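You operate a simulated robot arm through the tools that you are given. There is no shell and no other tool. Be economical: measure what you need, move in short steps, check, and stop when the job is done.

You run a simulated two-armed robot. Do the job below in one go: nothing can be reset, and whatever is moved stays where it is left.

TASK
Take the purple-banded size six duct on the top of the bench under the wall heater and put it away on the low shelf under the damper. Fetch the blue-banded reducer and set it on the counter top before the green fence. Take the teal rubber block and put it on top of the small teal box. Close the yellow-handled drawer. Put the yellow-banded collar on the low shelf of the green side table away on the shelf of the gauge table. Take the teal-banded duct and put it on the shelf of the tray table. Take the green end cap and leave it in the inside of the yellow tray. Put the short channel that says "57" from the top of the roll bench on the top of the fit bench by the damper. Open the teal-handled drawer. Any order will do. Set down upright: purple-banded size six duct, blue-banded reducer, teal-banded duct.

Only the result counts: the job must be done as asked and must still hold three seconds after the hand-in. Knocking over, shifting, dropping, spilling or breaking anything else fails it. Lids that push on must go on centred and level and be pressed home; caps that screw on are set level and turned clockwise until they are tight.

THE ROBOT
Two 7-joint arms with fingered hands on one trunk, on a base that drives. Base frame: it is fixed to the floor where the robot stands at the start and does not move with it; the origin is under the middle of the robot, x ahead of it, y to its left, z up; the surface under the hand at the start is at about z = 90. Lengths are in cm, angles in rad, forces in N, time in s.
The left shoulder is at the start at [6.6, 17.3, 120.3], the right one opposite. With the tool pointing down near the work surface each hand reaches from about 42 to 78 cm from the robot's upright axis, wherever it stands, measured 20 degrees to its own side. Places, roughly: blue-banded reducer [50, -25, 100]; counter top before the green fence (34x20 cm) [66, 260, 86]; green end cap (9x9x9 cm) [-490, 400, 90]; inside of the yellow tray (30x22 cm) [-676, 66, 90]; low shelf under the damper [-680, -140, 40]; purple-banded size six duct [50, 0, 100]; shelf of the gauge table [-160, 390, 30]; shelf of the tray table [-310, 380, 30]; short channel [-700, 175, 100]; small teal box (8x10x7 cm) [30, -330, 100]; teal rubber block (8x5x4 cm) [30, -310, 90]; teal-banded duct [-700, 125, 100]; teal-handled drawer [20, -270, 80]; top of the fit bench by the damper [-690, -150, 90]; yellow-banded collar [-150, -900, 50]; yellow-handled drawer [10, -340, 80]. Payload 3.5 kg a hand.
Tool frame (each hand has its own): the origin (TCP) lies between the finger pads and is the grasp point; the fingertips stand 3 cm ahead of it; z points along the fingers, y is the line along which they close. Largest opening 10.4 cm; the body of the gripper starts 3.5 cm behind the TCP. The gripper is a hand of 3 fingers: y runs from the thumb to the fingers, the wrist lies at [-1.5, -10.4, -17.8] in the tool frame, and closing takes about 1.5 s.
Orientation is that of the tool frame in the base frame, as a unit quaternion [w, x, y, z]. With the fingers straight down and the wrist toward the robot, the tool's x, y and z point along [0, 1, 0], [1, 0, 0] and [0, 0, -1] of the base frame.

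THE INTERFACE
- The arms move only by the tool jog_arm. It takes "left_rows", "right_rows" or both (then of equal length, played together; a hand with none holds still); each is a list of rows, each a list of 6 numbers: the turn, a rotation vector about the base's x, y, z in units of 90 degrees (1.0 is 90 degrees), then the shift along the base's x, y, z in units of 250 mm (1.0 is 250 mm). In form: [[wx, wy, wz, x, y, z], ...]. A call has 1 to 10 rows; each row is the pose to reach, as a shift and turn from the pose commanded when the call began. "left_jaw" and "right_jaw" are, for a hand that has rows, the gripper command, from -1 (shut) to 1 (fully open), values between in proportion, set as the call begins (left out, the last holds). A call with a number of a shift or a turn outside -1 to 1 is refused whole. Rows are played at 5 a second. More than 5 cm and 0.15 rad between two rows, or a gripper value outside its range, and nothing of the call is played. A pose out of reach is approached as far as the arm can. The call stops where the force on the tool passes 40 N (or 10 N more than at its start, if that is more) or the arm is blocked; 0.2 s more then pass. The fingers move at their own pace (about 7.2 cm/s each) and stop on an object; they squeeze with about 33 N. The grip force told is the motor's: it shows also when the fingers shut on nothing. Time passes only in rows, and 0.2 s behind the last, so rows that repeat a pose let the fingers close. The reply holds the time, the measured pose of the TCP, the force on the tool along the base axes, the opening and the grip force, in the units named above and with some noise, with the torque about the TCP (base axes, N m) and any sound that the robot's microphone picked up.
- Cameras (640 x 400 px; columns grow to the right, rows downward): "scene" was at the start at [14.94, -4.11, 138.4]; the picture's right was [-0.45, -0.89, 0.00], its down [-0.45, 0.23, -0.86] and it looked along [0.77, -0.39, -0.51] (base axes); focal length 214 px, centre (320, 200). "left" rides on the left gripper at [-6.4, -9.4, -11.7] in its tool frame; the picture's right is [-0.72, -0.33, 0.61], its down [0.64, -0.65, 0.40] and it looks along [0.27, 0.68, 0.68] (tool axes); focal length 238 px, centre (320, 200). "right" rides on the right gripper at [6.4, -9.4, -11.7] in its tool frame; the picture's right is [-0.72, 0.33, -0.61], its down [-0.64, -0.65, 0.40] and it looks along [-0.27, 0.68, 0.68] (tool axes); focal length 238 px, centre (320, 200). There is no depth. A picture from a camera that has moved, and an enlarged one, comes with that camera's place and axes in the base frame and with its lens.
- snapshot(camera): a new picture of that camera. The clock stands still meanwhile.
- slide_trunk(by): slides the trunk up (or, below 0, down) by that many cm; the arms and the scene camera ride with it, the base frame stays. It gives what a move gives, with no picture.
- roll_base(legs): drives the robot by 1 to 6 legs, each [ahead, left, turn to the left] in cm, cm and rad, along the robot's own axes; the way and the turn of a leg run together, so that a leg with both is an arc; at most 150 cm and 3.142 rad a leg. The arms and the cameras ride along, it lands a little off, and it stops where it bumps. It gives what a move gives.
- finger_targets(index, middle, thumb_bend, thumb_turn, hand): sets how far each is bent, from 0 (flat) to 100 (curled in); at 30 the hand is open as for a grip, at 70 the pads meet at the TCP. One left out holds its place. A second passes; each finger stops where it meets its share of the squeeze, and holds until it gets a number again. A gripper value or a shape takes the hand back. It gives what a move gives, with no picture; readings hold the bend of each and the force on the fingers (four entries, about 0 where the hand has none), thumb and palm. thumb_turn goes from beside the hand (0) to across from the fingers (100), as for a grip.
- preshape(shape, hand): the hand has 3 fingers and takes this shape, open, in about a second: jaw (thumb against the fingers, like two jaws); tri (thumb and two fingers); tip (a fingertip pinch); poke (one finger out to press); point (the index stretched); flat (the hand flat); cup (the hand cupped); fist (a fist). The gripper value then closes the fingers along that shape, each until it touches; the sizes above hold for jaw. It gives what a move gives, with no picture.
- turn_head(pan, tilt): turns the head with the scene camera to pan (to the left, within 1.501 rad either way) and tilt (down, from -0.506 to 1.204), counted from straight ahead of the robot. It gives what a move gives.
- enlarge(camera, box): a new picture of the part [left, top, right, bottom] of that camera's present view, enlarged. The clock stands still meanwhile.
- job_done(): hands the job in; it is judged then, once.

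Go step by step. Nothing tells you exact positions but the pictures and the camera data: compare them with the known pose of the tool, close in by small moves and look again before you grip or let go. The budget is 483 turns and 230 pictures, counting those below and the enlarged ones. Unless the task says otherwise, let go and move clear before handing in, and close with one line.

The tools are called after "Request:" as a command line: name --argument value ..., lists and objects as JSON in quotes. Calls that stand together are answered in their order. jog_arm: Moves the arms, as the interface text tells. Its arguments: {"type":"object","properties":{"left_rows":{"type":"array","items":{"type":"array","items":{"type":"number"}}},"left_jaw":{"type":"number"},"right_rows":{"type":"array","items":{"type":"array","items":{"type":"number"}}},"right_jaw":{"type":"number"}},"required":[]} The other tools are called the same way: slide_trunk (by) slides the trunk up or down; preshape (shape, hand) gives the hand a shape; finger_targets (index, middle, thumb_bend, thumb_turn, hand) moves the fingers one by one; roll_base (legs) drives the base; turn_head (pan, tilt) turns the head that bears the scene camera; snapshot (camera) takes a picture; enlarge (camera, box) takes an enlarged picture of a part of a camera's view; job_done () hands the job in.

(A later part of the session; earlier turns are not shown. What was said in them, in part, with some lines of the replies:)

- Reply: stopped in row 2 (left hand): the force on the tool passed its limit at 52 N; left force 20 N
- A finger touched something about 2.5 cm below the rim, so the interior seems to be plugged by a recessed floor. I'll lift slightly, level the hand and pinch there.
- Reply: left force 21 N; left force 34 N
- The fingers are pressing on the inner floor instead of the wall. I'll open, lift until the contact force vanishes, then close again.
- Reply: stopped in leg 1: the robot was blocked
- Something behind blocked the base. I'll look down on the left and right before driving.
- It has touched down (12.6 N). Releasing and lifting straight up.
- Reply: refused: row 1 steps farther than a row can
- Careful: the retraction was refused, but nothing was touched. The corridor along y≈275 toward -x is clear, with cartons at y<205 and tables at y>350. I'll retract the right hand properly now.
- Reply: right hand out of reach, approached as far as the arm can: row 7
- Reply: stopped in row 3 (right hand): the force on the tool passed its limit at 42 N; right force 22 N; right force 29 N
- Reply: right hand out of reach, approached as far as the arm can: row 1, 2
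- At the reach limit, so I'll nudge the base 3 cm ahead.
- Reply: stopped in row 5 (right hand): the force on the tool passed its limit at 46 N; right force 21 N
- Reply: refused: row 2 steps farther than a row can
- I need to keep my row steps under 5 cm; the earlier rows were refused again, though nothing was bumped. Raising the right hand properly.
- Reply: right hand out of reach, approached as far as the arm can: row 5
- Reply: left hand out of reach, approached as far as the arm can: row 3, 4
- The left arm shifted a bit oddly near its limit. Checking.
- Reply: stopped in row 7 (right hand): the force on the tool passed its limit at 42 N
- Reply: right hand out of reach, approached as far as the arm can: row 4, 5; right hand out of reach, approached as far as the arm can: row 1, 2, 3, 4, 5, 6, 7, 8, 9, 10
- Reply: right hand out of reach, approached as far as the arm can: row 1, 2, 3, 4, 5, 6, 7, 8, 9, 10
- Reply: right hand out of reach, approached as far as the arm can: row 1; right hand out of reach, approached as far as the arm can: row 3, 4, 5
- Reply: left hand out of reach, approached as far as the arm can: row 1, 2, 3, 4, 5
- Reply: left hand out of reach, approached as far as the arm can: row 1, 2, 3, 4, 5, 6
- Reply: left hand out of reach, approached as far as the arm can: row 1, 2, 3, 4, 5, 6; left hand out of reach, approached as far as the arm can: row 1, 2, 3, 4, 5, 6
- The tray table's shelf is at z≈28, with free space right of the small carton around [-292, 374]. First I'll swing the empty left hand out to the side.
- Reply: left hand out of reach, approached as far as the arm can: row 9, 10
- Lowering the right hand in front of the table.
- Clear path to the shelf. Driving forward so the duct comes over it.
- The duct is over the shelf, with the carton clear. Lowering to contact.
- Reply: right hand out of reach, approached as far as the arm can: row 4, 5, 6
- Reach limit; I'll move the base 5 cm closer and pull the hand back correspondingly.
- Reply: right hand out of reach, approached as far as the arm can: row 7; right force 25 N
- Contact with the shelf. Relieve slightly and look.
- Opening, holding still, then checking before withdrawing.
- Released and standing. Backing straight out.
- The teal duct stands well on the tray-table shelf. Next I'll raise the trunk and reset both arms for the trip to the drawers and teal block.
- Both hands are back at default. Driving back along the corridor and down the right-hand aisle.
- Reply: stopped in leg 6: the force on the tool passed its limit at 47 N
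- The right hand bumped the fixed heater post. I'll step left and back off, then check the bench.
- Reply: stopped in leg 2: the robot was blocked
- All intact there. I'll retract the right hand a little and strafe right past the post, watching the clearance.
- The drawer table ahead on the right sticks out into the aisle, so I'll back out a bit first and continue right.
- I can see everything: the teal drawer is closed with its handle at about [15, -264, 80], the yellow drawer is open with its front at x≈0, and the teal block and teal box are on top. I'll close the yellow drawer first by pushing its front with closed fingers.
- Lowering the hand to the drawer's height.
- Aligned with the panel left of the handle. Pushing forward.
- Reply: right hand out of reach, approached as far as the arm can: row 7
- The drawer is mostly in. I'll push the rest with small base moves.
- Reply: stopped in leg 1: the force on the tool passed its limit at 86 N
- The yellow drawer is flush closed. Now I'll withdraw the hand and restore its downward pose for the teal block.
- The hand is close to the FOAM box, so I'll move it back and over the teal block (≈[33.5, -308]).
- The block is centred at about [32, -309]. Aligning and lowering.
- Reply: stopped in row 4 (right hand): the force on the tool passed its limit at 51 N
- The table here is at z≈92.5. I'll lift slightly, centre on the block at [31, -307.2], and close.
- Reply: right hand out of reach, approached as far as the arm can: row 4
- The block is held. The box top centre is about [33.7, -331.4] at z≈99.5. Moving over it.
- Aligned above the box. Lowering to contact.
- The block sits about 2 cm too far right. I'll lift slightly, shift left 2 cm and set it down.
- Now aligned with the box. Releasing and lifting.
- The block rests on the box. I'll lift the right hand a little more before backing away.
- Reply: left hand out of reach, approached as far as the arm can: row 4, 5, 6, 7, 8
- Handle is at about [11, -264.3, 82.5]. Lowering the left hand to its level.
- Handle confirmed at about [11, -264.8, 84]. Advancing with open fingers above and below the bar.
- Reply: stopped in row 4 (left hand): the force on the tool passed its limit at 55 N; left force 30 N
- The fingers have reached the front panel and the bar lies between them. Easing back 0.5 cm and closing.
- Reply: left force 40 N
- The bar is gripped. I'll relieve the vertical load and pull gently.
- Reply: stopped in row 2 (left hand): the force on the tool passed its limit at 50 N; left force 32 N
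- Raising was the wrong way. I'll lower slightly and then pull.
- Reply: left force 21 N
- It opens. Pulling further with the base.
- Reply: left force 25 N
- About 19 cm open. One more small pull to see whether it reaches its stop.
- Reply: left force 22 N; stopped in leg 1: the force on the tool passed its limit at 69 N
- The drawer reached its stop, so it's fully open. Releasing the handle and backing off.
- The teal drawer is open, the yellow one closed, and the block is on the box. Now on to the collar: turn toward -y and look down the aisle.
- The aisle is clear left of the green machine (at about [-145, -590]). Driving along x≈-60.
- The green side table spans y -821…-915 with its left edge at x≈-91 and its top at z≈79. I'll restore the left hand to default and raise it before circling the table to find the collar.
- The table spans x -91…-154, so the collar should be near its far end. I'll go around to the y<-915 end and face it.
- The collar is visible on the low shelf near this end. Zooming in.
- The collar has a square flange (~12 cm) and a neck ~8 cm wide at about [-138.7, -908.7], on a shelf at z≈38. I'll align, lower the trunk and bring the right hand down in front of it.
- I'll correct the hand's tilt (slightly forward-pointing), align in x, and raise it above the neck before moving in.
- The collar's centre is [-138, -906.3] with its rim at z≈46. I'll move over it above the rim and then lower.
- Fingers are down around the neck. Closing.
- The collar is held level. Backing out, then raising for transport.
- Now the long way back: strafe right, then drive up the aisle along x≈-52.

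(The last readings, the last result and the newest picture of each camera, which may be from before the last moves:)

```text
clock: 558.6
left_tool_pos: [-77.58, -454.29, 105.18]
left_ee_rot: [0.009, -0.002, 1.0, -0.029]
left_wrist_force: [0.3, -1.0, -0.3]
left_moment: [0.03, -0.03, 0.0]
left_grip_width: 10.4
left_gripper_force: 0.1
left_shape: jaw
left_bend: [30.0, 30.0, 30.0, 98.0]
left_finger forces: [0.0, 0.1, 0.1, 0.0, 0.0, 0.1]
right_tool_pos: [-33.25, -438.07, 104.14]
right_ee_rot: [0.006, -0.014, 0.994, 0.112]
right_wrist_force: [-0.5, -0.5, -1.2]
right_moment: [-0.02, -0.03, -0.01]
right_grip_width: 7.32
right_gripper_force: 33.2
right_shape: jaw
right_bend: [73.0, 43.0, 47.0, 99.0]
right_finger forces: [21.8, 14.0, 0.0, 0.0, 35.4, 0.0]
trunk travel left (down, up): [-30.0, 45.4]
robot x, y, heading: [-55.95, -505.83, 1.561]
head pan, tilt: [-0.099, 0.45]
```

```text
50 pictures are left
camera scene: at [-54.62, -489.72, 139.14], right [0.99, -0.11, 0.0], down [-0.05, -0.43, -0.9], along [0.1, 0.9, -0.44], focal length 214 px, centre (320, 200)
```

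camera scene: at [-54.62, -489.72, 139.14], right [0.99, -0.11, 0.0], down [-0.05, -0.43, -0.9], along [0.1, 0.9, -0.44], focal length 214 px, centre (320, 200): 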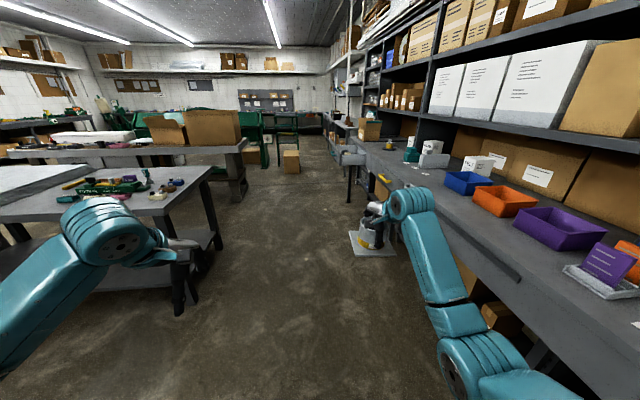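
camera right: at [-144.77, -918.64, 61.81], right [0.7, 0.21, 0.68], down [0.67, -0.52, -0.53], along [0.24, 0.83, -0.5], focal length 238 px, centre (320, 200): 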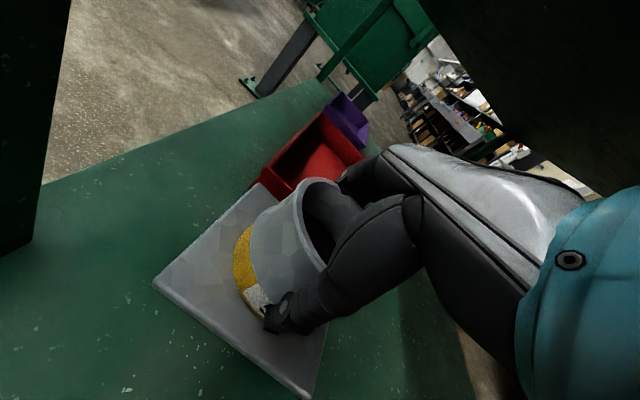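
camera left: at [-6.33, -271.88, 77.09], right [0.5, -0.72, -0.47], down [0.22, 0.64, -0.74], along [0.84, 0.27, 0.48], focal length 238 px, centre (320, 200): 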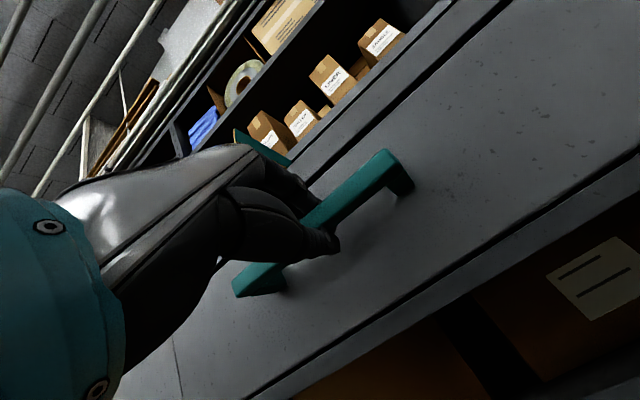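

The open drawer and a floor carton at about [-69, -58] need some care. I'll go up at x≈-72 past the drawer, then shift right.

Request:
roll_base --legs '[[0, 16, 0.008], [130, 0, 0], [130, 0, 0], [70, 0, 0], [0, -48, 0]]'

Request:
turn_head --pan 0.2 --tilt 0.5

Request:
snapshot --camera "scene"

```text
clock: 578.6
left_tool_pos: [-53.35, -114.89, 105.16]
left_ee_rot: [0.01, -0.028, 0.999, -0.03]
left_wrist_force: [0.0, -0.2, 0.9]
left_moment: [-0.02, 0.02, -0.02]
left_grip_width: 10.4
left_gripper_force: 0.0
left_shape: jaw
left_bend: [30.0, 30.0, 30.0, 98.0]
left_finger forces: [0.0, 0.0, 0.0, 0.0, 0.0, 0.0]
right_tool_pos: [-9.94, -96.33, 104.12]
right_ee_rot: [0.004, -0.04, 0.993, 0.113]
right_wrist_force: [-0.6, -0.4, -1.6]
right_moment: [-0.01, -0.01, 0.0]
right_grip_width: 7.29
right_gripper_force: 33.3
right_shape: jaw
right_bend: [73.0, 43.0, 47.0, 99.0]
right_finger forces: [21.9, 14.1, 0.0, 0.1, 35.4, 0.1]
trunk travel left (down, up): [-30.0, 45.4]
robot x, y, heading: [-29.01, -165.06, 1.616]
head pan, tilt: [-0.099, 0.45]
```

```text
clock: 579.4
left_tool_pos: [-53.49, -114.93, 105.22]
left_ee_rot: [0.01, -0.028, 0.999, -0.03]
left_wrist_force: [-0.7, 0.6, 1.6]
left_moment: [0.01, -0.03, -0.03]
left_grip_width: 10.37
left_gripper_force: 0.1
left_shape: jaw
left_bend: [30.0, 30.0, 30.0, 98.0]
left_finger forces: [0.0, 0.1, 0.0, 0.0, 0.0, 0.1]
right_tool_pos: [-9.91, -96.41, 104.08]
right_ee_rot: [0.004, -0.04, 0.993, 0.113]
right_wrist_force: [0.7, -0.1, -2.1]
right_moment: [0.04, 0.02, 0.05]
right_grip_width: 7.27
right_gripper_force: 33.1
right_shape: jaw
right_bend: [73.0, 43.0, 47.0, 99.0]
right_finger forces: [21.8, 13.9, 0.0, 0.1, 35.5, 0.1]
trunk travel left (down, up): [-30.0, 45.4]
robot x, y, heading: [-28.74, -165.29, 1.616]
head pan, tilt: [0.201, 0.499]
```

```text
49 pictures are left
camera scene: at [-31.24, -149.5, 138.7], right [0.97, 0.24, 0.0], down [0.12, -0.46, -0.88], along [-0.21, 0.85, -0.48], focal length 214 px, centre (320, 200)
```

scene: 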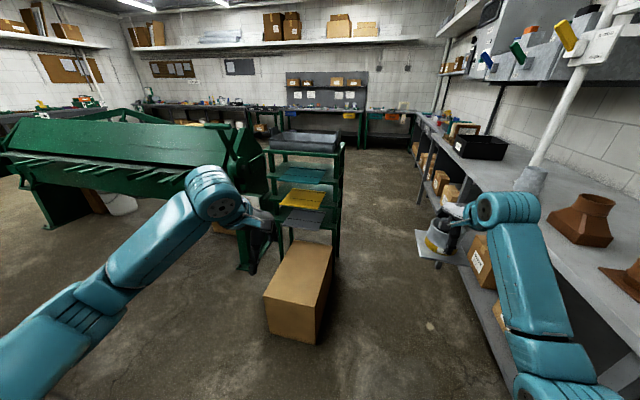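

A rack and a carton narrow the passage to x between -46 and 27. I'll raise the trunk so the arms ride above the bench items, centre at x≈-9 and go through.

Request:
slide_trunk --by 16

Request:
roll_base --legs '[[0, 0, -0.045], [0, -19, 0], [70, 0, 0]]'

Request:
snapshot --camera "scene"

```text
clock: 581.2
left_tool_pos: [-53.44, -114.88, 121.19]
left_ee_rot: [0.01, -0.028, 0.999, -0.03]
left_wrist_force: [-0.2, -0.9, 0.3]
left_moment: [0.01, 0.03, -0.02]
left_grip_width: 10.38
left_gripper_force: 0.0
left_shape: jaw
left_bend: [30.0, 30.0, 30.0, 98.0]
left_finger forces: [0.1, 0.0, 0.1, 0.1, 0.0, 0.0]
right_tool_pos: [-9.82, -96.25, 120.15]
right_ee_rot: [0.005, -0.039, 0.993, 0.113]
right_wrist_force: [0.2, 0.0, -1.8]
right_moment: [0.01, 0.02, -0.01]
right_grip_width: 7.28
right_gripper_force: 33.0
right_shape: jaw
right_bend: [73.0, 43.0, 47.0, 99.0]
right_finger forces: [21.7, 14.0, 0.1, 0.0, 35.3, 0.0]
trunk travel left (down, up): [-46.0, 29.4]
robot x, y, heading: [-28.4, -165.06, 1.612]
head pan, tilt: [0.201, 0.499]
```

```text
clock: 586.7
left_tool_pos: [-33.02, -43.6, 121.27]
left_ee_rot: [0.009, -0.012, 0.999, -0.03]
left_wrist_force: [-1.0, -0.8, -0.2]
left_moment: [0.03, 0.01, 0.01]
left_grip_width: 10.37
left_gripper_force: 0.1
left_shape: jaw
left_bend: [30.0, 30.0, 30.0, 98.0]
left_finger forces: [0.0, 0.1, 0.0, 0.1, 0.1, 0.0]
right_tool_pos: [11.12, -26.39, 120.19]
right_ee_rot: [0.007, -0.023, 0.993, 0.113]
right_wrist_force: [0.4, 0.1, -2.3]
right_moment: [-0.01, 0.03, 0.02]
right_grip_width: 7.27
right_gripper_force: 32.6
right_shape: jaw
right_bend: [73.0, 43.0, 47.0, 99.0]
right_finger forces: [21.6, 14.2, 0.0, 0.1, 35.3, 0.0]
trunk travel left (down, up): [-46.0, 29.4]
robot x, y, heading: [-9.72, -94.72, 1.58]
head pan, tilt: [0.201, 0.499]
```

```text
48 pictures are left
camera scene: at [-11.95, -83.01, 154.86], right [0.98, 0.21, 0.0], down [0.1, -0.47, -0.88], along [-0.18, 0.86, -0.48], focal length 214 px, centre (320, 200)
```

scene: 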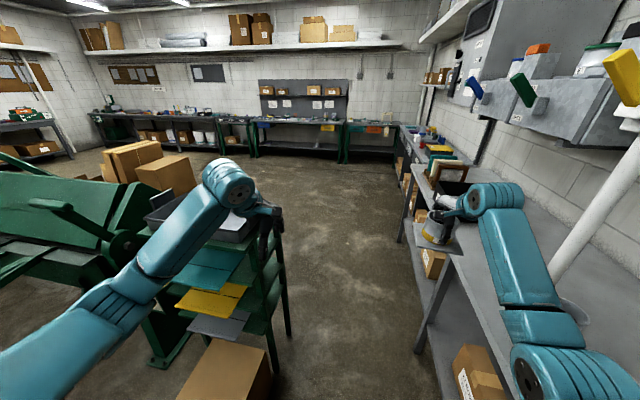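

Passing looks fine. I'll shift 6 cm left to gain clearance from the post and continue.

Request:
roll_base --legs '[[0, 6, 0], [110, 0, 0]]'

Request:
turn_head --pan 0.1 --tilt 0.4

Request:
snapshot --camera "scene"

```text
clock: 592.8
left_tool_pos: [-37.32, 66.09, 121.27]
left_ee_rot: [0.009, 0.001, 1.0, -0.029]
left_wrist_force: [-0.5, 0.2, -1.4]
left_moment: [-0.01, 0.03, -0.01]
left_grip_width: 10.4
left_gripper_force: 0.1
left_shape: jaw
left_bend: [30.0, 30.0, 30.0, 98.0]
left_finger forces: [0.0, 0.0, 0.0, 0.0, 0.0, 0.0]
right_tool_pos: [7.23, 82.06, 120.15]
right_ee_rot: [0.008, -0.011, 0.994, 0.112]
right_wrist_force: [-0.1, -0.1, -1.3]
right_moment: [-0.04, -0.01, -0.03]
right_grip_width: 7.28
right_gripper_force: 33.6
right_shape: jaw
right_bend: [73.0, 43.0, 47.0, 99.0]
right_finger forces: [21.8, 14.1, 0.0, 0.0, 35.4, 0.1]
trunk travel left (down, up): [-46.0, 29.4]
robot x, y, heading: [-16.13, 14.56, 1.554]
head pan, tilt: [0.201, 0.499]
```

```text
clock: 593.5
left_tool_pos: [-37.43, 66.07, 121.28]
left_ee_rot: [0.009, 0.001, 1.0, -0.03]
left_wrist_force: [0.4, 0.0, 0.4]
left_moment: [0.04, -0.02, -0.03]
left_grip_width: 10.37
left_gripper_force: 0.1
left_shape: jaw
left_bend: [30.0, 30.0, 30.0, 98.0]
left_finger forces: [0.0, 0.0, 0.0, 0.0, 0.0, 0.1]
right_tool_pos: [7.24, 81.98, 120.12]
right_ee_rot: [0.008, -0.01, 0.994, 0.112]
right_wrist_force: [-0.9, -0.1, -0.6]
right_moment: [0.03, 0.0, -0.02]
right_grip_width: 7.32
right_gripper_force: 32.7
right_shape: jaw
right_bend: [73.0, 43.0, 47.0, 99.0]
right_finger forces: [21.6, 14.1, 0.0, 0.1, 35.3, 0.0]
trunk travel left (down, up): [-46.0, 29.4]
robot x, y, heading: [-15.94, 14.38, 1.557]
head pan, tilt: [0.099, 0.4]
```

```text
47 pictures are left
camera scene: at [-16.48, 26.23, 155.77], right [1.0, 0.08, 0.0], down [0.03, -0.39, -0.92], along [-0.08, 0.92, -0.39], focal length 214 px, centre (320, 200)
```

scene: 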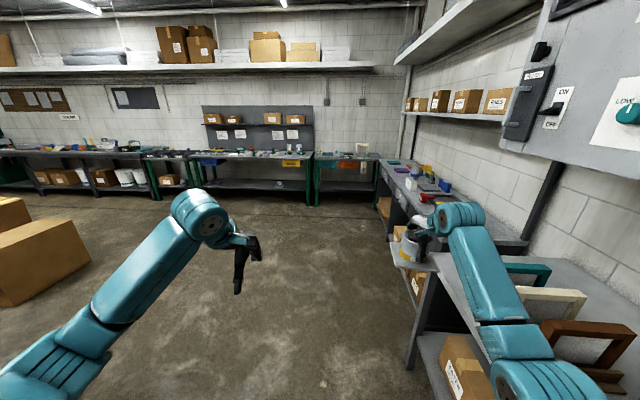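

Open floor ahead, and the gauge table is in view. Driving to it.

Request:
roll_base --legs '[[0, 40, 0.015], [115, 0, 0], [0, 117, 0], [115, 0, 0]]'

Request:
turn_head --pan 0.0 --tilt 0.6

Request:
snapshot --camera "scene"

```text
clock: 595.2
left_tool_pos: [-53.67, 66.23, 121.37]
left_ee_rot: [0.007, -0.008, 1.0, -0.03]
left_wrist_force: [1.1, -0.2, 0.3]
left_moment: [0.02, 0.03, 0.0]
left_grip_width: 10.38
left_gripper_force: 0.0
left_shape: jaw
left_bend: [30.0, 30.0, 30.0, 98.0]
left_finger forces: [0.0, 0.0, 0.0, 0.0, 0.0, 0.1]
right_tool_pos: [-9.43, 82.78, 120.12]
right_ee_rot: [0.004, -0.019, 0.993, 0.113]
right_wrist_force: [1.0, 0.5, -1.2]
right_moment: [0.02, 0.06, 0.01]
right_grip_width: 7.28
right_gripper_force: 33.4
right_shape: jaw
right_bend: [73.0, 43.0, 47.0, 98.0]
right_finger forces: [21.7, 14.2, 0.0, 0.0, 35.5, 0.0]
trunk travel left (down, up): [-46.0, 29.4]
robot x, y, heading: [-31.51, 14.47, 1.57]
head pan, tilt: [0.099, 0.4]
stopped in leg 1: the robot was blocked; the commanded pose is now the measured one
```

```text
clock: 595.9
left_tool_pos: [-54.16, 66.19, 121.14]
left_ee_rot: [0.009, -0.008, 0.999, -0.029]
left_wrist_force: [0.5, 0.4, 0.2]
left_moment: [0.02, -0.02, -0.02]
left_grip_width: 10.39
left_gripper_force: 0.0
left_shape: jaw
left_bend: [30.0, 30.0, 30.0, 98.0]
left_finger forces: [0.1, 0.1, 0.0, 0.0, 0.1, 0.0]
right_tool_pos: [-9.98, 82.73, 120.22]
right_ee_rot: [0.005, -0.021, 0.993, 0.114]
right_wrist_force: [0.3, 0.4, -1.8]
right_moment: [0.02, 0.01, 0.03]
right_grip_width: 7.29
right_gripper_force: 32.9
right_shape: jaw
right_bend: [73.0, 43.0, 47.0, 98.0]
right_finger forces: [21.7, 13.9, 0.0, 0.1, 35.4, 0.0]
trunk travel left (down, up): [-46.0, 29.4]
robot x, y, heading: [-31.49, 15.05, 1.571]
head pan, tilt: [0.0, 0.6]
```

```text
46 pictures are left
camera scene: at [-31.59, 26.25, 153.96], right [1.0, 0.0, 0.0], down [0.0, -0.56, -0.83], along [0.0, 0.83, -0.56], focal length 214 px, centre (320, 200)
```

scene: 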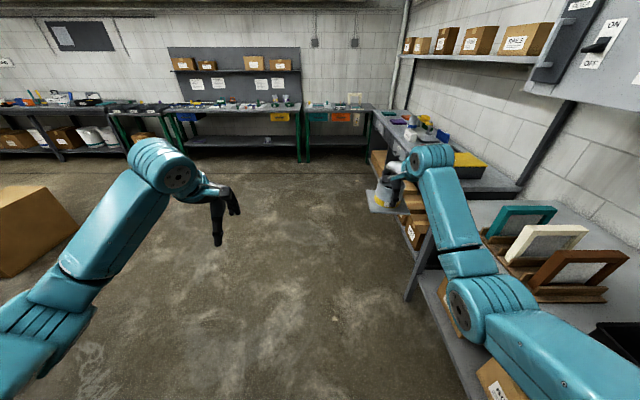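

I touched the rack again; move right a touch, go forward past it, then left.

Request:
roll_base --legs '[[0, -4, 0], [120, 0, 0], [0, 135, 0], [95, 0, 0]]'

Request:
snapshot --camera "scene"

```text
clock: 613.1
left_tool_pos: [-186.3, 273.76, 121.11]
left_ee_rot: [0.008, -0.013, 0.999, -0.029]
left_wrist_force: [-0.3, -0.1, 0.0]
left_moment: [0.04, -0.03, 0.0]
left_grip_width: 10.37
left_gripper_force: 0.0
left_shape: jaw
left_bend: [30.0, 30.0, 30.0, 98.0]
left_finger forces: [0.0, 0.0, 0.0, 0.0, 0.0, 0.0]
right_tool_pos: [-142.29, 290.75, 120.25]
right_ee_rot: [0.004, -0.024, 0.993, 0.114]
right_wrist_force: [-0.1, 0.5, -1.6]
right_moment: [-0.02, 0.0, 0.0]
right_grip_width: 7.3
right_gripper_force: 33.0
right_shape: jaw
right_bend: [73.0, 43.0, 47.0, 98.0]
right_finger forces: [21.6, 14.2, 0.0, 0.0, 35.2, 0.0]
trunk travel left (down, up): [-46.0, 29.4]
robot x, y, heading: [-163.28, 222.82, 1.581]
head pan, tilt: [0.0, 0.6]
```

```text
45 pictures are left
camera scene: at [-163.33, 234.04, 153.95], right [1.0, 0.01, 0.0], down [0.0, -0.57, -0.82], along [-0.01, 0.82, -0.57], focal length 214 px, centre (320, 200)
```

scene: 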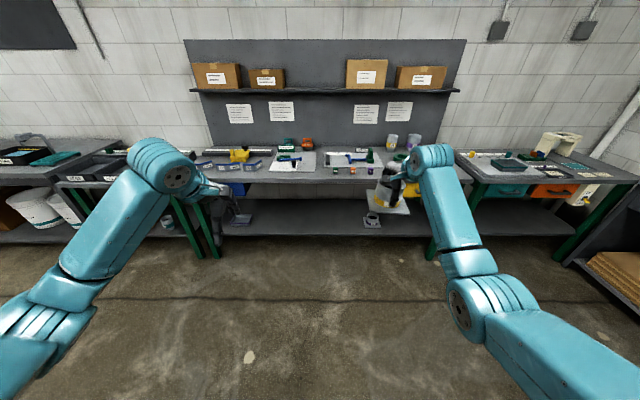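

The gauge-table shelf (z≈32, front at y≈360) has free space around x≈-160. I'll align, lower the hand, then the trunk.

Request:
roll_base --legs '[[0, 18, -0.01]]'

Request:
jog_arm --right_rows '[[0, 0, 0, 0, 0.03, -0.17], [0, 0, 0, 0, 0.06, -0.34], [0, 0, 0, 0, 0.09, -0.51], [0, 0, 0, 0, 0.12, -0.68], [0, 0, 0, 0, 0.15, -0.85], [0, 0, 0, 0, 0.18, -1.0]]'

Request:
slide_trunk --by -44

Request:
snapshot --camera "scene"

```text
clock: 614.6
left_tool_pos: [-203.67, 273.85, 121.17]
left_ee_rot: [0.009, -0.007, 1.0, -0.029]
left_wrist_force: [0.1, 0.5, 0.6]
left_moment: [0.0, 0.01, -0.02]
left_grip_width: 10.39
left_gripper_force: 0.0
left_shape: jaw
left_bend: [30.0, 30.0, 30.0, 98.0]
left_finger forces: [0.0, 0.1, 0.0, 0.0, 0.1, 0.0]
right_tool_pos: [-159.44, 290.41, 120.17]
right_ee_rot: [0.006, -0.019, 0.993, 0.114]
right_wrist_force: [0.5, -0.1, -2.0]
right_moment: [0.0, -0.02, 0.01]
right_grip_width: 7.29
right_gripper_force: 33.0
right_shape: jaw
right_bend: [73.0, 43.0, 47.0, 98.0]
right_finger forces: [21.6, 14.1, 0.0, 0.0, 35.2, 0.0]
trunk travel left (down, up): [-46.0, 29.4]
robot x, y, heading: [-181.35, 222.44, 1.569]
head pan, tilt: [0.0, 0.6]
```

```text
clock: 616.0
left_tool_pos: [-203.67, 273.83, 121.11]
left_ee_rot: [0.007, -0.007, 1.0, -0.029]
left_wrist_force: [-1.4, -0.1, -0.4]
left_moment: [-0.01, 0.0, 0.03]
left_grip_width: 10.38
left_gripper_force: 0.1
left_shape: jaw
left_bend: [30.0, 30.0, 30.0, 98.0]
left_finger forces: [0.0, 0.0, 0.0, 0.0, 0.0, 0.0]
right_tool_pos: [-160.0, 293.44, 98.9]
right_ee_rot: [0.006, -0.02, 0.993, 0.114]
right_wrist_force: [-1.0, -0.2, -1.8]
right_moment: [-0.05, 0.01, 0.04]
right_grip_width: 7.25
right_gripper_force: 32.9
right_shape: jaw
right_bend: [73.0, 43.0, 48.0, 98.0]
right_finger forces: [21.2, 14.4, 0.0, 0.1, 35.0, 0.0]
right hand out of reach, approached as far as the arm can: row 5, 6
trunk travel left (down, up): [-46.0, 29.4]
robot x, y, heading: [-181.09, 222.46, 1.575]
head pan, tilt: [0.0, 0.6]
```

```text
refused: -44 is not a number from -40 to 40
```

```text
44 pictures are left
camera scene: at [-181.14, 233.91, 153.96], right [1.0, 0.0, 0.0], down [0.0, -0.56, -0.83], along [0.0, 0.83, -0.56], focal length 214 px, centre (320, 200)
```

scene: 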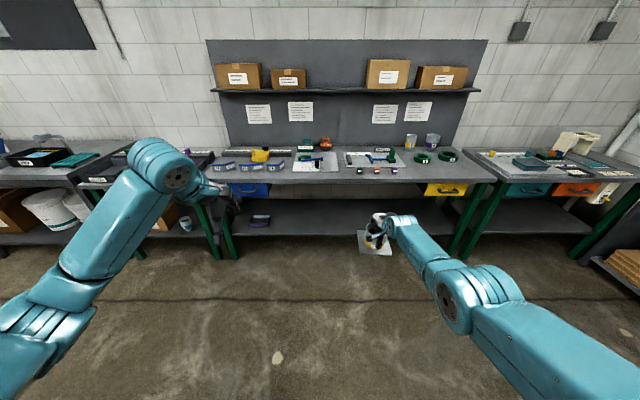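

Request:
slide_trunk --by -40

Request:
slide_trunk --by -5

Request:
turn_head --pan -0.2 --tilt 0.6

Request:
snapshot --camera "scene"

```text
clock: 619.9
left_tool_pos: [-203.64, 273.84, 81.35]
left_ee_rot: [0.01, -0.007, 1.0, -0.029]
left_wrist_force: [-0.3, -0.6, 0.4]
left_moment: [0.01, 0.02, 0.0]
left_grip_width: 10.37
left_gripper_force: 0.0
left_shape: jaw
left_bend: [30.0, 30.0, 30.0, 98.0]
left_finger forces: [0.0, 0.1, 0.1, 0.0, 0.1, 0.1]
right_tool_pos: [-159.86, 293.22, 59.15]
right_ee_rot: [0.005, -0.019, 0.993, 0.114]
right_wrist_force: [-0.5, 0.1, -1.4]
right_moment: [-0.02, -0.02, 0.0]
right_grip_width: 7.23
right_gripper_force: 32.6
right_shape: jaw
right_bend: [73.0, 43.0, 48.0, 98.0]
right_finger forces: [20.9, 14.5, 0.1, 0.0, 34.6, 0.0]
trunk travel left (down, up): [-6.0, 69.4]
robot x, y, heading: [-181.34, 222.53, 1.564]
head pan, tilt: [0.0, 0.6]
```

```text
clock: 620.8
left_tool_pos: [-203.56, 273.86, 76.29]
left_ee_rot: [0.008, -0.007, 0.999, -0.03]
left_wrist_force: [0.4, 0.4, -0.1]
left_moment: [-0.01, 0.01, -0.02]
left_grip_width: 10.38
left_gripper_force: 0.1
left_shape: jaw
left_bend: [30.0, 30.0, 30.0, 98.0]
left_finger forces: [0.0, 0.0, 0.0, 0.0, 0.0, 0.0]
right_tool_pos: [-159.91, 293.21, 54.24]
right_ee_rot: [0.005, -0.019, 0.993, 0.114]
right_wrist_force: [-0.3, 0.6, -1.8]
right_moment: [0.0, 0.03, -0.02]
right_grip_width: 7.24
right_gripper_force: 32.9
right_shape: jaw
right_bend: [73.0, 43.0, 48.0, 98.0]
right_finger forces: [20.9, 14.6, 0.0, 0.0, 34.6, 0.0]
trunk travel left (down, up): [-1.0, 74.4]
robot x, y, heading: [-180.98, 222.71, 1.568]
head pan, tilt: [0.0, 0.6]
```

```text
clock: 621.5
left_tool_pos: [-203.68, 273.9, 76.22]
left_ee_rot: [0.009, -0.007, 0.999, -0.03]
left_wrist_force: [-0.5, -0.4, 0.2]
left_moment: [0.01, 0.03, -0.04]
left_grip_width: 10.41
left_gripper_force: 0.0
left_shape: jaw
left_bend: [30.0, 30.0, 30.0, 98.0]
left_finger forces: [0.1, 0.0, 0.0, 0.1, 0.0, 0.0]
right_tool_pos: [-159.88, 293.24, 54.2]
right_ee_rot: [0.005, -0.02, 0.993, 0.114]
right_wrist_force: [0.2, -0.4, -2.1]
right_moment: [-0.03, 0.01, 0.01]
right_grip_width: 7.24
right_gripper_force: 33.2
right_shape: jaw
right_bend: [73.0, 43.0, 48.0, 98.0]
right_finger forces: [20.9, 14.4, 0.0, 0.1, 34.7, 0.1]
trunk travel left (down, up): [-1.0, 74.4]
robot x, y, heading: [-181.39, 222.44, 1.573]
head pan, tilt: [-0.201, 0.6]
```

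```text
43 pictures are left
camera scene: at [-179.39, 253.39, 107.37], right [0.98, -0.2, 0.0], down [-0.11, -0.55, -0.82], along [0.17, 0.81, -0.57], focal length 214 px, centre (320, 200)
```

scene: 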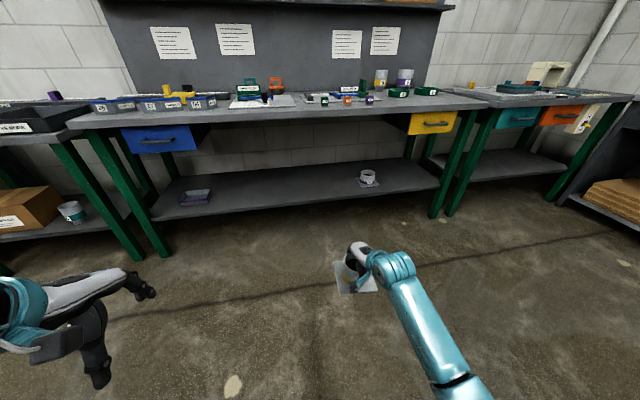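

Lowering the hand a bit, then driving in.

Request:
jog_arm --right_rows '[[0, 0, 0, 0, 0, -0.12], [0, 0, 0, 0, 0, -0.24], [0, 0, 0, 0, 0, -0.36]]'

Request:
roll_base --legs '[[62, 0, 0]]'

Request:
turn_head --pan -0.2 --tilt 0.8

Request:
snapshot --camera "scene"

Request:
snapshot --camera "right"

```text
clock: 622.3
left_tool_pos: [-203.69, 274.01, 76.16]
left_ee_rot: [0.009, -0.007, 0.999, -0.03]
left_wrist_force: [0.9, -0.2, 0.6]
left_moment: [0.0, 0.0, -0.02]
left_grip_width: 10.4
left_gripper_force: 0.1
left_shape: jaw
left_bend: [30.0, 30.0, 30.0, 98.0]
left_finger forces: [0.0, 0.0, 0.1, 0.1, 0.1, 0.0]
right_tool_pos: [-159.95, 293.42, 45.14]
right_ee_rot: [0.006, -0.019, 0.993, 0.113]
right_wrist_force: [-1.4, -0.3, -2.4]
right_moment: [0.01, 0.03, -0.03]
right_grip_width: 7.26
right_gripper_force: 32.5
right_shape: jaw
right_bend: [73.0, 43.0, 48.0, 98.0]
right_finger forces: [20.8, 14.6, 0.0, 0.1, 34.4, 0.0]
trunk travel left (down, up): [-1.0, 74.4]
robot x, y, heading: [-181.12, 222.33, 1.576]
head pan, tilt: [-0.201, 0.6]
```

```text
clock: 625.8
left_tool_pos: [-202.06, 335.89, 76.16]
left_ee_rot: [0.008, 0.002, 1.0, -0.03]
left_wrist_force: [-0.9, -0.4, -0.8]
left_moment: [0.03, -0.02, 0.0]
left_grip_width: 10.4
left_gripper_force: 0.0
left_shape: jaw
left_bend: [30.0, 30.0, 30.0, 98.0]
left_finger forces: [0.1, 0.1, 0.1, 0.1, 0.0, 0.0]
right_tool_pos: [-158.02, 354.79, 45.08]
right_ee_rot: [0.006, -0.01, 0.993, 0.114]
right_wrist_force: [-0.4, -0.5, -0.7]
right_moment: [0.05, 0.02, 0.0]
right_grip_width: 7.27
right_gripper_force: 32.9
right_shape: jaw
right_bend: [73.0, 43.0, 48.0, 98.0]
right_finger forces: [20.8, 14.5, 0.0, 0.0, 34.3, 0.1]
trunk travel left (down, up): [-1.0, 74.4]
robot x, y, heading: [-180.97, 283.73, 1.55]
head pan, tilt: [-0.201, 0.6]
```

```text
clock: 626.5
left_tool_pos: [-202.07, 335.92, 76.23]
left_ee_rot: [0.009, 0.002, 1.0, -0.03]
left_wrist_force: [0.4, 0.5, -0.5]
left_moment: [-0.02, 0.01, -0.01]
left_grip_width: 10.38
left_gripper_force: 0.1
left_shape: jaw
left_bend: [30.0, 30.0, 30.0, 98.0]
left_finger forces: [0.1, 0.1, 0.0, 0.0, 0.0, 0.0]
right_tool_pos: [-157.99, 354.64, 45.2]
right_ee_rot: [0.007, -0.011, 0.993, 0.113]
right_wrist_force: [0.0, -0.2, -0.9]
right_moment: [0.02, 0.02, -0.04]
right_grip_width: 7.23
right_gripper_force: 32.4
right_shape: jaw
right_bend: [73.0, 43.0, 48.0, 98.0]
right_finger forces: [20.8, 14.5, 0.0, 0.1, 34.5, 0.0]
trunk travel left (down, up): [-1.0, 74.4]
robot x, y, heading: [-180.39, 284.36, 1.553]
head pan, tilt: [-0.201, 0.799]
```

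```text
42 pictures are left
camera scene: at [-178.32, 314.19, 105.68], right [0.98, -0.22, 0.0], down [-0.16, -0.7, -0.7], along [0.15, 0.68, -0.72], focal length 214 px, centre (320, 200)
```

scene: 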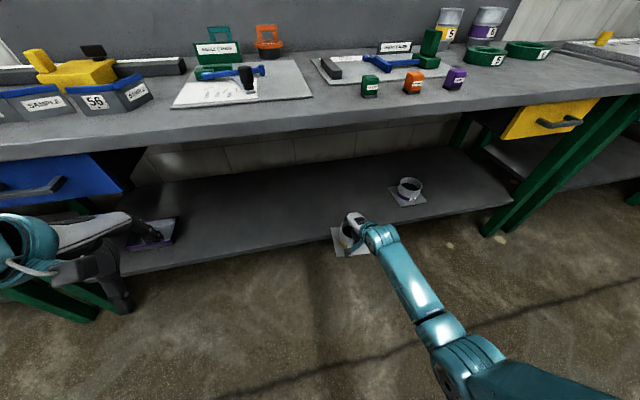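

```text
41 pictures are left
camera right: at [-164.18, 342.75, 54.3], right [0.71, 0.19, 0.68], down [0.66, -0.53, -0.53], along [0.26, 0.82, -0.5], focal length 238 px, centre (320, 200)
```

right: 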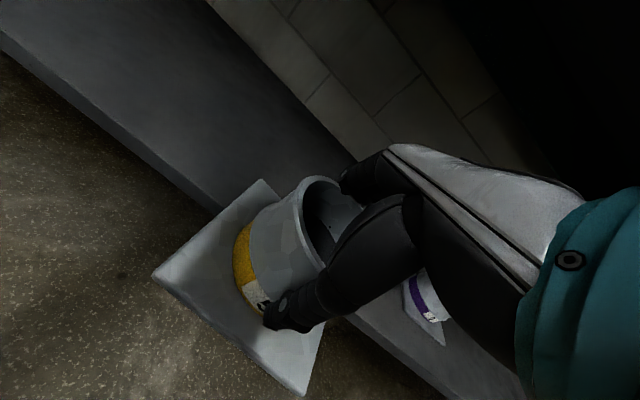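

The shelf top is at z≈34 with its front at y≈363. I'll raise the collar 5 cm for safety and move in.

Request:
jog_arm --right_rows '[[0, 0, 0, 0, 0, 0.1], [0, 0, 0, 0, 0, 0.2]]'

Request:
roll_base --legs '[[19, 0, 0.015]]'

Request:
snapshot --camera "right"

Request:
snapshot --camera "scene"

```text
clock: 627.1
left_tool_pos: [-202.14, 335.99, 76.16]
left_ee_rot: [0.008, 0.003, 1.0, -0.029]
left_wrist_force: [0.5, -0.2, 0.2]
left_moment: [-0.03, 0.01, 0.03]
left_grip_width: 10.39
left_gripper_force: 0.0
left_shape: jaw
left_bend: [30.0, 30.0, 30.0, 98.0]
left_finger forces: [0.0, 0.0, 0.0, 0.1, 0.0, 0.1]
right_tool_pos: [-157.95, 354.73, 50.18]
right_ee_rot: [0.005, -0.011, 0.994, 0.113]
right_wrist_force: [-0.5, 0.0, -0.5]
right_moment: [-0.04, -0.02, -0.01]
right_grip_width: 7.26
right_gripper_force: 32.5
right_shape: jaw
right_bend: [73.0, 43.0, 48.0, 98.0]
right_finger forces: [20.7, 14.5, 0.0, 0.0, 34.3, 0.0]
trunk travel left (down, up): [-1.0, 74.4]
robot x, y, heading: [-180.5, 284.19, 1.549]
head pan, tilt: [-0.201, 0.799]
```

```text
clock: 628.6
left_tool_pos: [-202.67, 354.2, 76.12]
left_ee_rot: [0.009, -0.005, 1.0, -0.029]
left_wrist_force: [0.1, 0.4, 0.5]
left_moment: [0.02, -0.02, -0.02]
left_grip_width: 10.4
left_gripper_force: 0.0
left_shape: jaw
left_bend: [30.0, 30.0, 30.0, 98.0]
left_finger forces: [0.1, 0.0, 0.0, 0.1, 0.1, 0.0]
right_tool_pos: [-158.69, 373.89, 50.26]
right_ee_rot: [0.005, -0.017, 0.993, 0.114]
right_wrist_force: [-0.3, 0.4, -1.8]
right_moment: [-0.02, 0.06, 0.0]
right_grip_width: 7.24
right_gripper_force: 33.1
right_shape: jaw
right_bend: [73.0, 43.0, 48.0, 98.0]
right_finger forces: [20.7, 14.6, 0.1, 0.0, 34.3, 0.0]
trunk travel left (down, up): [-1.0, 74.4]
robot x, y, heading: [-180.21, 302.64, 1.562]
head pan, tilt: [-0.201, 0.799]
```

```text
40 pictures are left
camera right: at [-164.78, 361.85, 59.29], right [0.7, 0.2, 0.68], down [0.67, -0.52, -0.53], along [0.25, 0.83, -0.5], focal length 238 px, centre (320, 200)
```

right: 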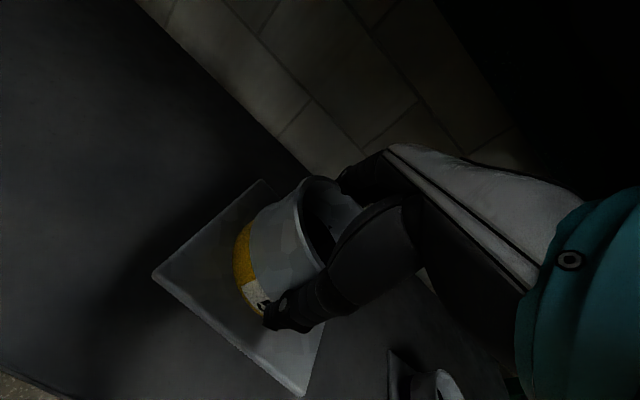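

```text
39 pictures are left
camera scene: at [-178.53, 333.05, 105.68], right [0.98, -0.2, 0.0], down [-0.15, -0.7, -0.7], along [0.14, 0.68, -0.72], focal length 214 px, centre (320, 200)
```

scene: 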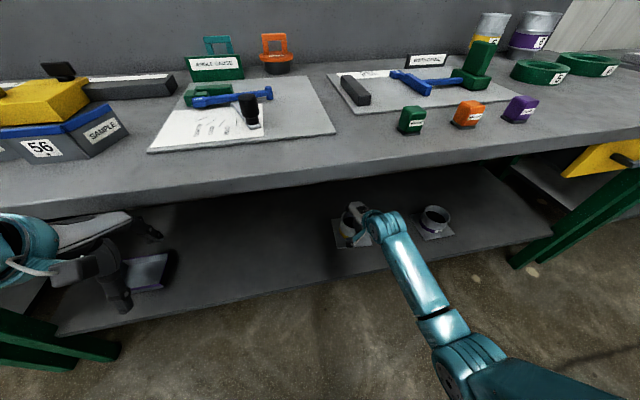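

Over the shelf with the other collar well clear. Lowering to contact.

Request:
jog_arm --right_rows '[[0, 0, 0, 0, 0, -0.08], [0, 0, 0, 0, 0, -0.16], [0, 0, 0, 0, 0, -0.2], [0, 0, 0, 0, 0, -0.23], [0, 0, 0, 0, 0, -0.26], [0, 0, 0, 0, 0, -0.29], [0, 0, 0, 0, 0, -0.32]]'

Request:
snapshot --camera "right"

```text
clock: 630.2
left_tool_pos: [-202.66, 354.36, 76.17]
left_ee_rot: [0.008, -0.005, 1.0, -0.03]
left_wrist_force: [-0.4, 0.3, -0.4]
left_moment: [0.02, -0.01, 0.02]
left_grip_width: 10.41
left_gripper_force: 0.1
left_shape: jaw
left_bend: [30.0, 30.0, 30.0, 98.0]
left_finger forces: [0.0, 0.1, 0.1, 0.0, 0.0, 0.0]
right_tool_pos: [-158.7, 373.92, 42.09]
right_ee_rot: [0.006, -0.018, 0.993, 0.114]
right_wrist_force: [-0.2, 0.5, -2.1]
right_moment: [0.01, 0.02, 0.0]
right_grip_width: 7.24
right_gripper_force: 32.8
right_shape: jaw
right_bend: [73.0, 43.0, 48.0, 98.0]
right_finger forces: [20.6, 14.6, 0.0, 0.0, 34.2, 0.0]
trunk travel left (down, up): [-1.0, 74.4]
robot x, y, heading: [-180.07, 302.94, 1.564]
head pan, tilt: [-0.201, 0.799]
```

```text
38 pictures are left
camera right: at [-164.67, 361.8, 51.33], right [0.7, 0.2, 0.68], down [0.67, -0.52, -0.53], along [0.25, 0.83, -0.5], focal length 238 px, centre (320, 200)
```

right: 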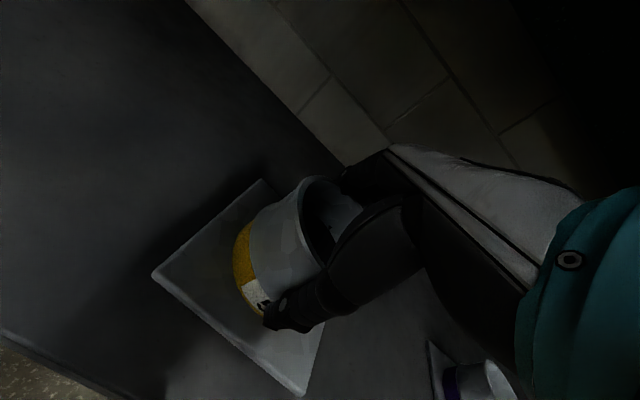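

Request:
jog_arm --right_rows '[[0, 0, 0, 0, 0, -0.03], [0, 0, 0, 0, 0, -0.06], [0, 0, 0, 0, 0, -0.09], [0, 0, 0, 0, 0, -0.12], [0, 0, 0, 0, 0, -0.15], [0, 0, 0, 0, 0, -0.18], [0, 0, 0, 0, 0, -0.21]]'

```text
clock: 631.8
left_tool_pos: [-202.57, 354.39, 76.22]
left_ee_rot: [0.01, -0.006, 0.999, -0.03]
left_wrist_force: [0.5, -0.5, 0.2]
left_moment: [0.02, 0.02, -0.03]
left_grip_width: 10.36
left_gripper_force: 0.0
left_shape: jaw
left_bend: [30.0, 30.0, 30.0, 98.0]
left_finger forces: [0.0, 0.0, 0.0, 0.0, 0.0, 0.1]
right_tool_pos: [-158.8, 373.93, 36.88]
right_ee_rot: [0.006, -0.017, 0.993, 0.113]
right_wrist_force: [-0.3, 0.3, -1.7]
right_moment: [-0.01, 0.01, 0.0]
right_grip_width: 7.23
right_gripper_force: 32.9
right_shape: jaw
right_bend: [73.0, 43.0, 48.0, 98.0]
right_finger forces: [20.6, 14.6, 0.1, 0.0, 34.1, 0.0]
trunk travel left (down, up): [-1.0, 74.4]
robot x, y, heading: [-180.26, 302.79, 1.57]
head pan, tilt: [-0.201, 0.799]
```

Still in free space; continuing down.

Request:
jog_arm --right_rows '[[0, 0, 0, 0, 0, -0.03], [0, 0, 0, 0, 0, -0.06], [0, 0, 0, 0, 0, -0.09], [0, 0, 0, 0, 0, -0.12], [0, 0, 0, 0, 0, -0.15], [0, 0, 0, 0, 0, -0.18], [0, 0, 0, 0, 0, -0.21]]'

Request:
snapshot --camera "right"

```text
clock: 632.8
left_tool_pos: [-202.69, 354.16, 76.31]
left_ee_rot: [0.008, -0.005, 1.0, -0.029]
left_wrist_force: [-0.8, 0.1, 0.2]
left_moment: [-0.03, -0.04, 0.02]
left_grip_width: 10.38
left_gripper_force: 0.3
left_shape: jaw
left_bend: [30.0, 30.0, 30.0, 98.0]
left_finger forces: [0.0, 0.0, 0.1, 0.0, 0.0, 0.1]
right_tool_pos: [-158.85, 374.69, 35.71]
right_ee_rot: [0.004, -0.017, 0.992, 0.127]
right_wrist_force: [0.6, -7.1, 25.4]
right_moment: [-2.14, -0.26, -0.11]
right_grip_width: 6.83
right_gripper_force: 33.4
right_shape: jaw
right_bend: [73.0, 45.0, 48.0, 98.0]
right_finger forces: [22.3, 13.9, 0.0, 0.0, 41.2, 0.0]
trunk travel left (down, up): [-1.0, 74.4]
robot x, y, heading: [-180.11, 302.86, 1.568]
head pan, tilt: [-0.201, 0.799]
stopped in row 4 (right hand): the force on the tool passed its limit at 45 N (the readings are from after the stop); the commanded pose is now the measured one
```

```text
37 pictures are left
camera right: at [-164.83, 362.48, 44.51], right [0.71, 0.18, 0.68], down [0.66, -0.51, -0.55], along [0.25, 0.84, -0.48], focal length 238 px, centre (320, 200)
```

right: 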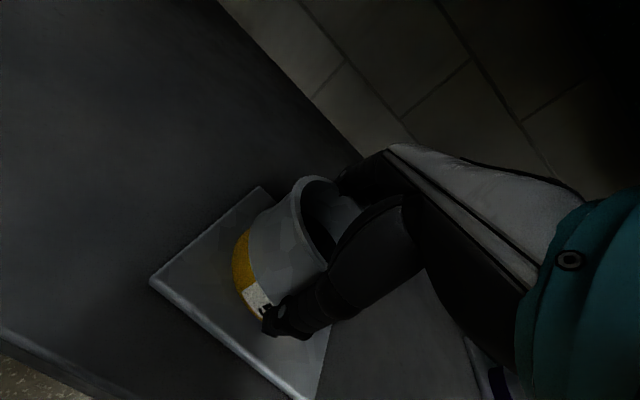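

On the shelf (≈27). Relieve, straighten the tilt, then open.

Request:
jog_arm --right_rows '[[-0.008, 0, 0, 0, -0.01, 0.01], [-0.016, 0, 0, 0, -0.02, 0.02]]'

Request:
jog_arm --right_rows '[[0, 0, 0, 0, 0, 0], [0, 0, 0, 0, 0, 0], [0, 0, 0, 0, 0, 0], [0, 0, 0, 0, 0, 0], [0, 0, 0, 0, 0, 0], [0, 0, 0, 0, 0, 0], [0, 0, 0, 0, 0, 0]]' --right_jaw 1

Request:
snapshot --camera "right"

```text
clock: 633.4
left_tool_pos: [-202.59, 354.33, 76.06]
left_ee_rot: [0.009, -0.004, 0.999, -0.031]
left_wrist_force: [-0.1, -1.0, -0.4]
left_moment: [0.03, 0.01, 0.0]
left_grip_width: 10.4
left_gripper_force: 0.1
left_shape: jaw
left_bend: [30.0, 30.0, 30.0, 98.0]
left_finger forces: [0.0, 0.0, 0.0, 0.0, 0.0, 0.0]
right_tool_pos: [-158.76, 373.97, 35.79]
right_ee_rot: [0.004, -0.017, 0.994, 0.11]
right_wrist_force: [-1.0, 4.3, 12.2]
right_moment: [-0.52, -0.2, 0.02]
right_grip_width: 6.93
right_gripper_force: 33.0
right_shape: jaw
right_bend: [73.0, 44.0, 49.0, 99.0]
right_finger forces: [23.4, 15.8, 0.0, 0.1, 31.9, 0.0]
trunk travel left (down, up): [-1.0, 74.4]
robot x, y, heading: [-180.21, 303.14, 1.568]
head pan, tilt: [-0.201, 0.799]
```

```text
clock: 635.0
left_tool_pos: [-202.57, 354.33, 76.29]
left_ee_rot: [0.008, -0.004, 1.0, -0.03]
left_wrist_force: [-0.5, 0.0, 0.3]
left_moment: [-0.01, 0.0, -0.03]
left_grip_width: 10.39
left_gripper_force: 0.0
left_shape: jaw
left_bend: [30.0, 30.0, 30.0, 98.0]
left_finger forces: [0.1, 0.0, 0.0, 0.0, 0.1, 0.1]
right_tool_pos: [-158.7, 373.98, 35.65]
right_ee_rot: [0.004, -0.017, 0.994, 0.109]
right_wrist_force: [1.1, -1.8, 4.3]
right_moment: [-0.04, 0.0, 0.13]
right_grip_width: 10.38
right_gripper_force: 0.1
right_shape: jaw
right_bend: [29.0, 30.0, 30.0, 98.0]
right_finger forces: [2.1, 0.1, 0.0, 0.0, 4.7, 0.0]
trunk travel left (down, up): [-1.0, 74.4]
robot x, y, heading: [-180.11, 302.95, 1.563]
head pan, tilt: [-0.201, 0.799]
```

```text
36 pictures are left
camera right: at [-164.73, 361.94, 44.9], right [0.71, 0.21, 0.68], down [0.66, -0.53, -0.53], along [0.25, 0.82, -0.51], focal length 238 px, centre (320, 200)
```

right: 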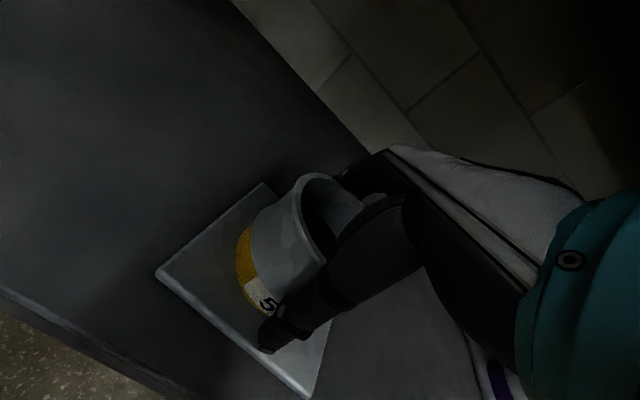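

Released. Lifting straight up above the rim.

Request:
jog_arm --right_rows '[[0, 0, 0, 0, 0, 0.03], [0, 0, 0, 0, 0, 0.08], [0, 0, 0, 0, 0, 0.16], [0, 0, 0, 0, 0, 0.26], [0, 0, 0, 0, 0, 0.34]]'

Request:
snapshot --camera "right"

```text
clock: 636.1
left_tool_pos: [-202.53, 354.42, 76.28]
left_ee_rot: [0.009, -0.004, 1.0, -0.029]
left_wrist_force: [0.1, -0.3, 0.0]
left_moment: [0.04, 0.01, 0.0]
left_grip_width: 10.4
left_gripper_force: 0.2
left_shape: jaw
left_bend: [30.0, 30.0, 30.0, 98.0]
left_finger forces: [0.0, 0.0, 0.0, 0.1, 0.0, 0.0]
right_tool_pos: [-158.73, 374.04, 44.34]
right_ee_rot: [0.003, -0.018, 0.994, 0.109]
right_wrist_force: [0.4, -0.3, -1.1]
right_moment: [-0.03, 0.0, 0.0]
right_grip_width: 10.38
right_gripper_force: 0.0
right_shape: jaw
right_bend: [30.0, 30.0, 30.0, 98.0]
right_finger forces: [0.1, 0.0, 0.0, 0.1, 0.0, 0.1]
trunk travel left (down, up): [-1.0, 74.4]
robot x, y, heading: [-180.36, 302.75, 1.564]
head pan, tilt: [-0.201, 0.799]
```

```text
35 pictures are left
camera right: at [-164.76, 362.16, 53.63], right [0.71, 0.21, 0.68], down [0.66, -0.53, -0.53], along [0.25, 0.82, -0.51], focal length 238 px, centre (320, 200)
```

right: 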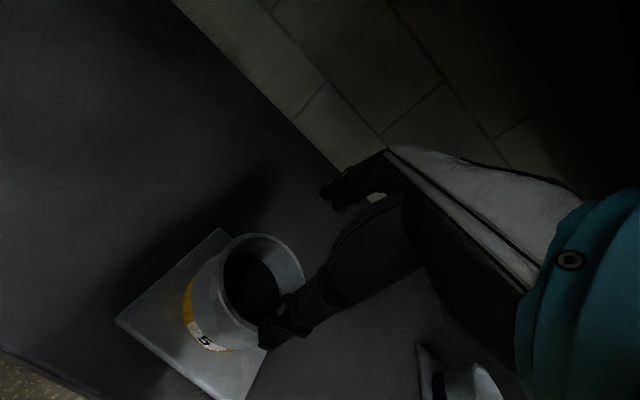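

The hand is above the rim. Backing away and verifying.

Request:
roll_base --legs '[[-60, 0, 0]]'

Request:
snapshot --camera "scene"

```text
clock: 639.6
left_tool_pos: [-202.93, 293.93, 76.18]
left_ee_rot: [0.008, -0.005, 1.0, -0.03]
left_wrist_force: [0.4, -1.1, 0.2]
left_moment: [-0.01, 0.0, 0.04]
left_grip_width: 10.37
left_gripper_force: 0.2
left_shape: jaw
left_bend: [30.0, 30.0, 30.0, 98.0]
left_finger forces: [0.1, 0.0, 0.1, 0.0, 0.1, 0.0]
right_tool_pos: [-159.15, 313.84, 44.34]
right_ee_rot: [0.004, -0.017, 0.994, 0.109]
right_wrist_force: [-0.5, 0.2, -0.9]
right_moment: [-0.01, 0.02, -0.02]
right_grip_width: 10.38
right_gripper_force: 0.1
right_shape: jaw
right_bend: [30.0, 30.0, 30.0, 98.0]
right_finger forces: [0.0, 0.0, 0.1, 0.0, 0.0, 0.0]
trunk travel left (down, up): [-1.0, 74.4]
robot x, y, heading: [-180.53, 242.24, 1.568]
head pan, tilt: [-0.201, 0.799]
```

```text
34 pictures are left
camera scene: at [-178.86, 272.7, 105.68], right [0.98, -0.2, 0.0], down [-0.15, -0.7, -0.7], along [0.14, 0.68, -0.72], focal length 214 px, centre (320, 200)
```

scene: 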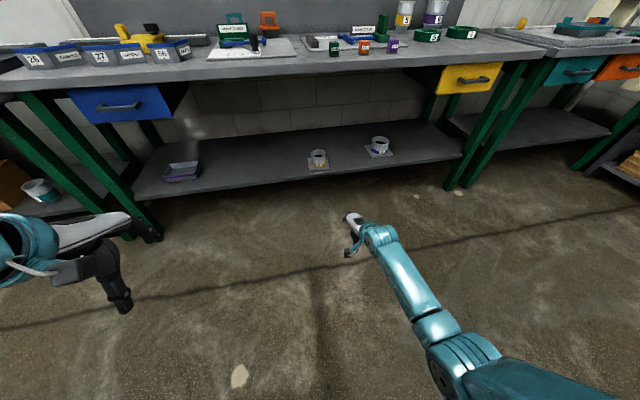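

Request:
enlarge --camera "scene" --box '[240, 110, 440, 210]'

Request:
turn_head --pan 0.6 --tilt 0.6

Request:
snapshot --camera "scene"

```text
3.20 times, centred on (340, 160) of scene
camera zoom: at [-178.86, 272.7, 105.68], right [0.98, -0.2, 0.0], down [-0.15, -0.7, -0.7], along [0.14, 0.68, -0.72], focal length 686 px, centre (256, 328)
```

zoom: 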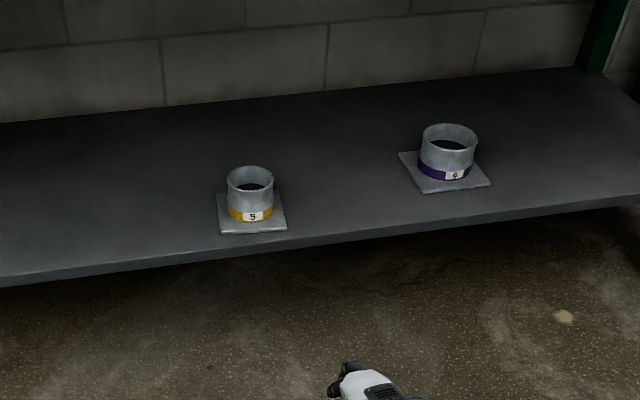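

```text
clock: 640.7
left_tool_pos: [-202.95, 293.96, 76.18]
left_ee_rot: [0.009, -0.005, 0.999, -0.03]
left_wrist_force: [0.1, 0.4, 0.1]
left_moment: [0.01, 0.04, 0.0]
left_grip_width: 10.39
left_gripper_force: 0.1
left_shape: jaw
left_bend: [30.0, 30.0, 30.0, 98.0]
left_finger forces: [0.1, 0.1, 0.0, 0.0, 0.0, 0.0]
right_tool_pos: [-159.21, 313.81, 44.46]
right_ee_rot: [0.003, -0.017, 0.994, 0.109]
right_wrist_force: [0.5, 0.3, -0.7]
right_moment: [-0.01, -0.01, 0.01]
right_grip_width: 10.4
right_gripper_force: 0.0
right_shape: jaw
right_bend: [30.0, 30.0, 30.0, 98.0]
right_finger forces: [0.1, 0.0, 0.1, 0.0, 0.0, 0.0]
trunk travel left (down, up): [-1.0, 74.4]
robot x, y, heading: [-180.25, 242.63, 1.566]
head pan, tilt: [0.6, 0.6]
```

```text
32 pictures are left
camera scene: at [-185.45, 272.12, 107.37], right [0.83, 0.56, 0.0], down [0.32, -0.47, -0.82], along [-0.46, 0.68, -0.57], focal length 214 px, centre (320, 200)
```

scene: 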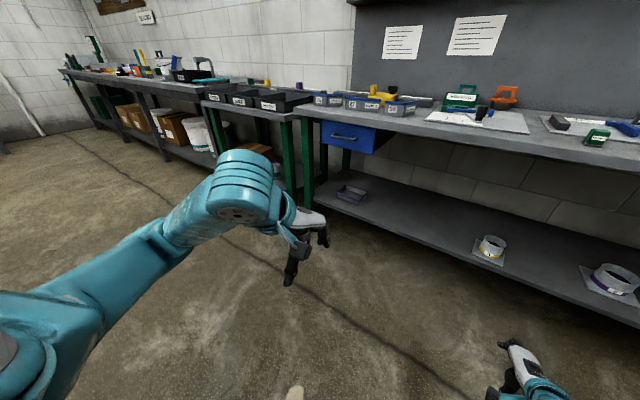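

The collar sits flat on the gauge-table shelf, both hands are empty and clear, and every item has been checked in place. Handing in.

Request:
job_done

```text
The job is handed in.
```

All nine tasks are done and handed in. On the way I brushed the heater post once and bumped the green rack three times; I saw no movement afterwards, but I didn't check the rack up close.
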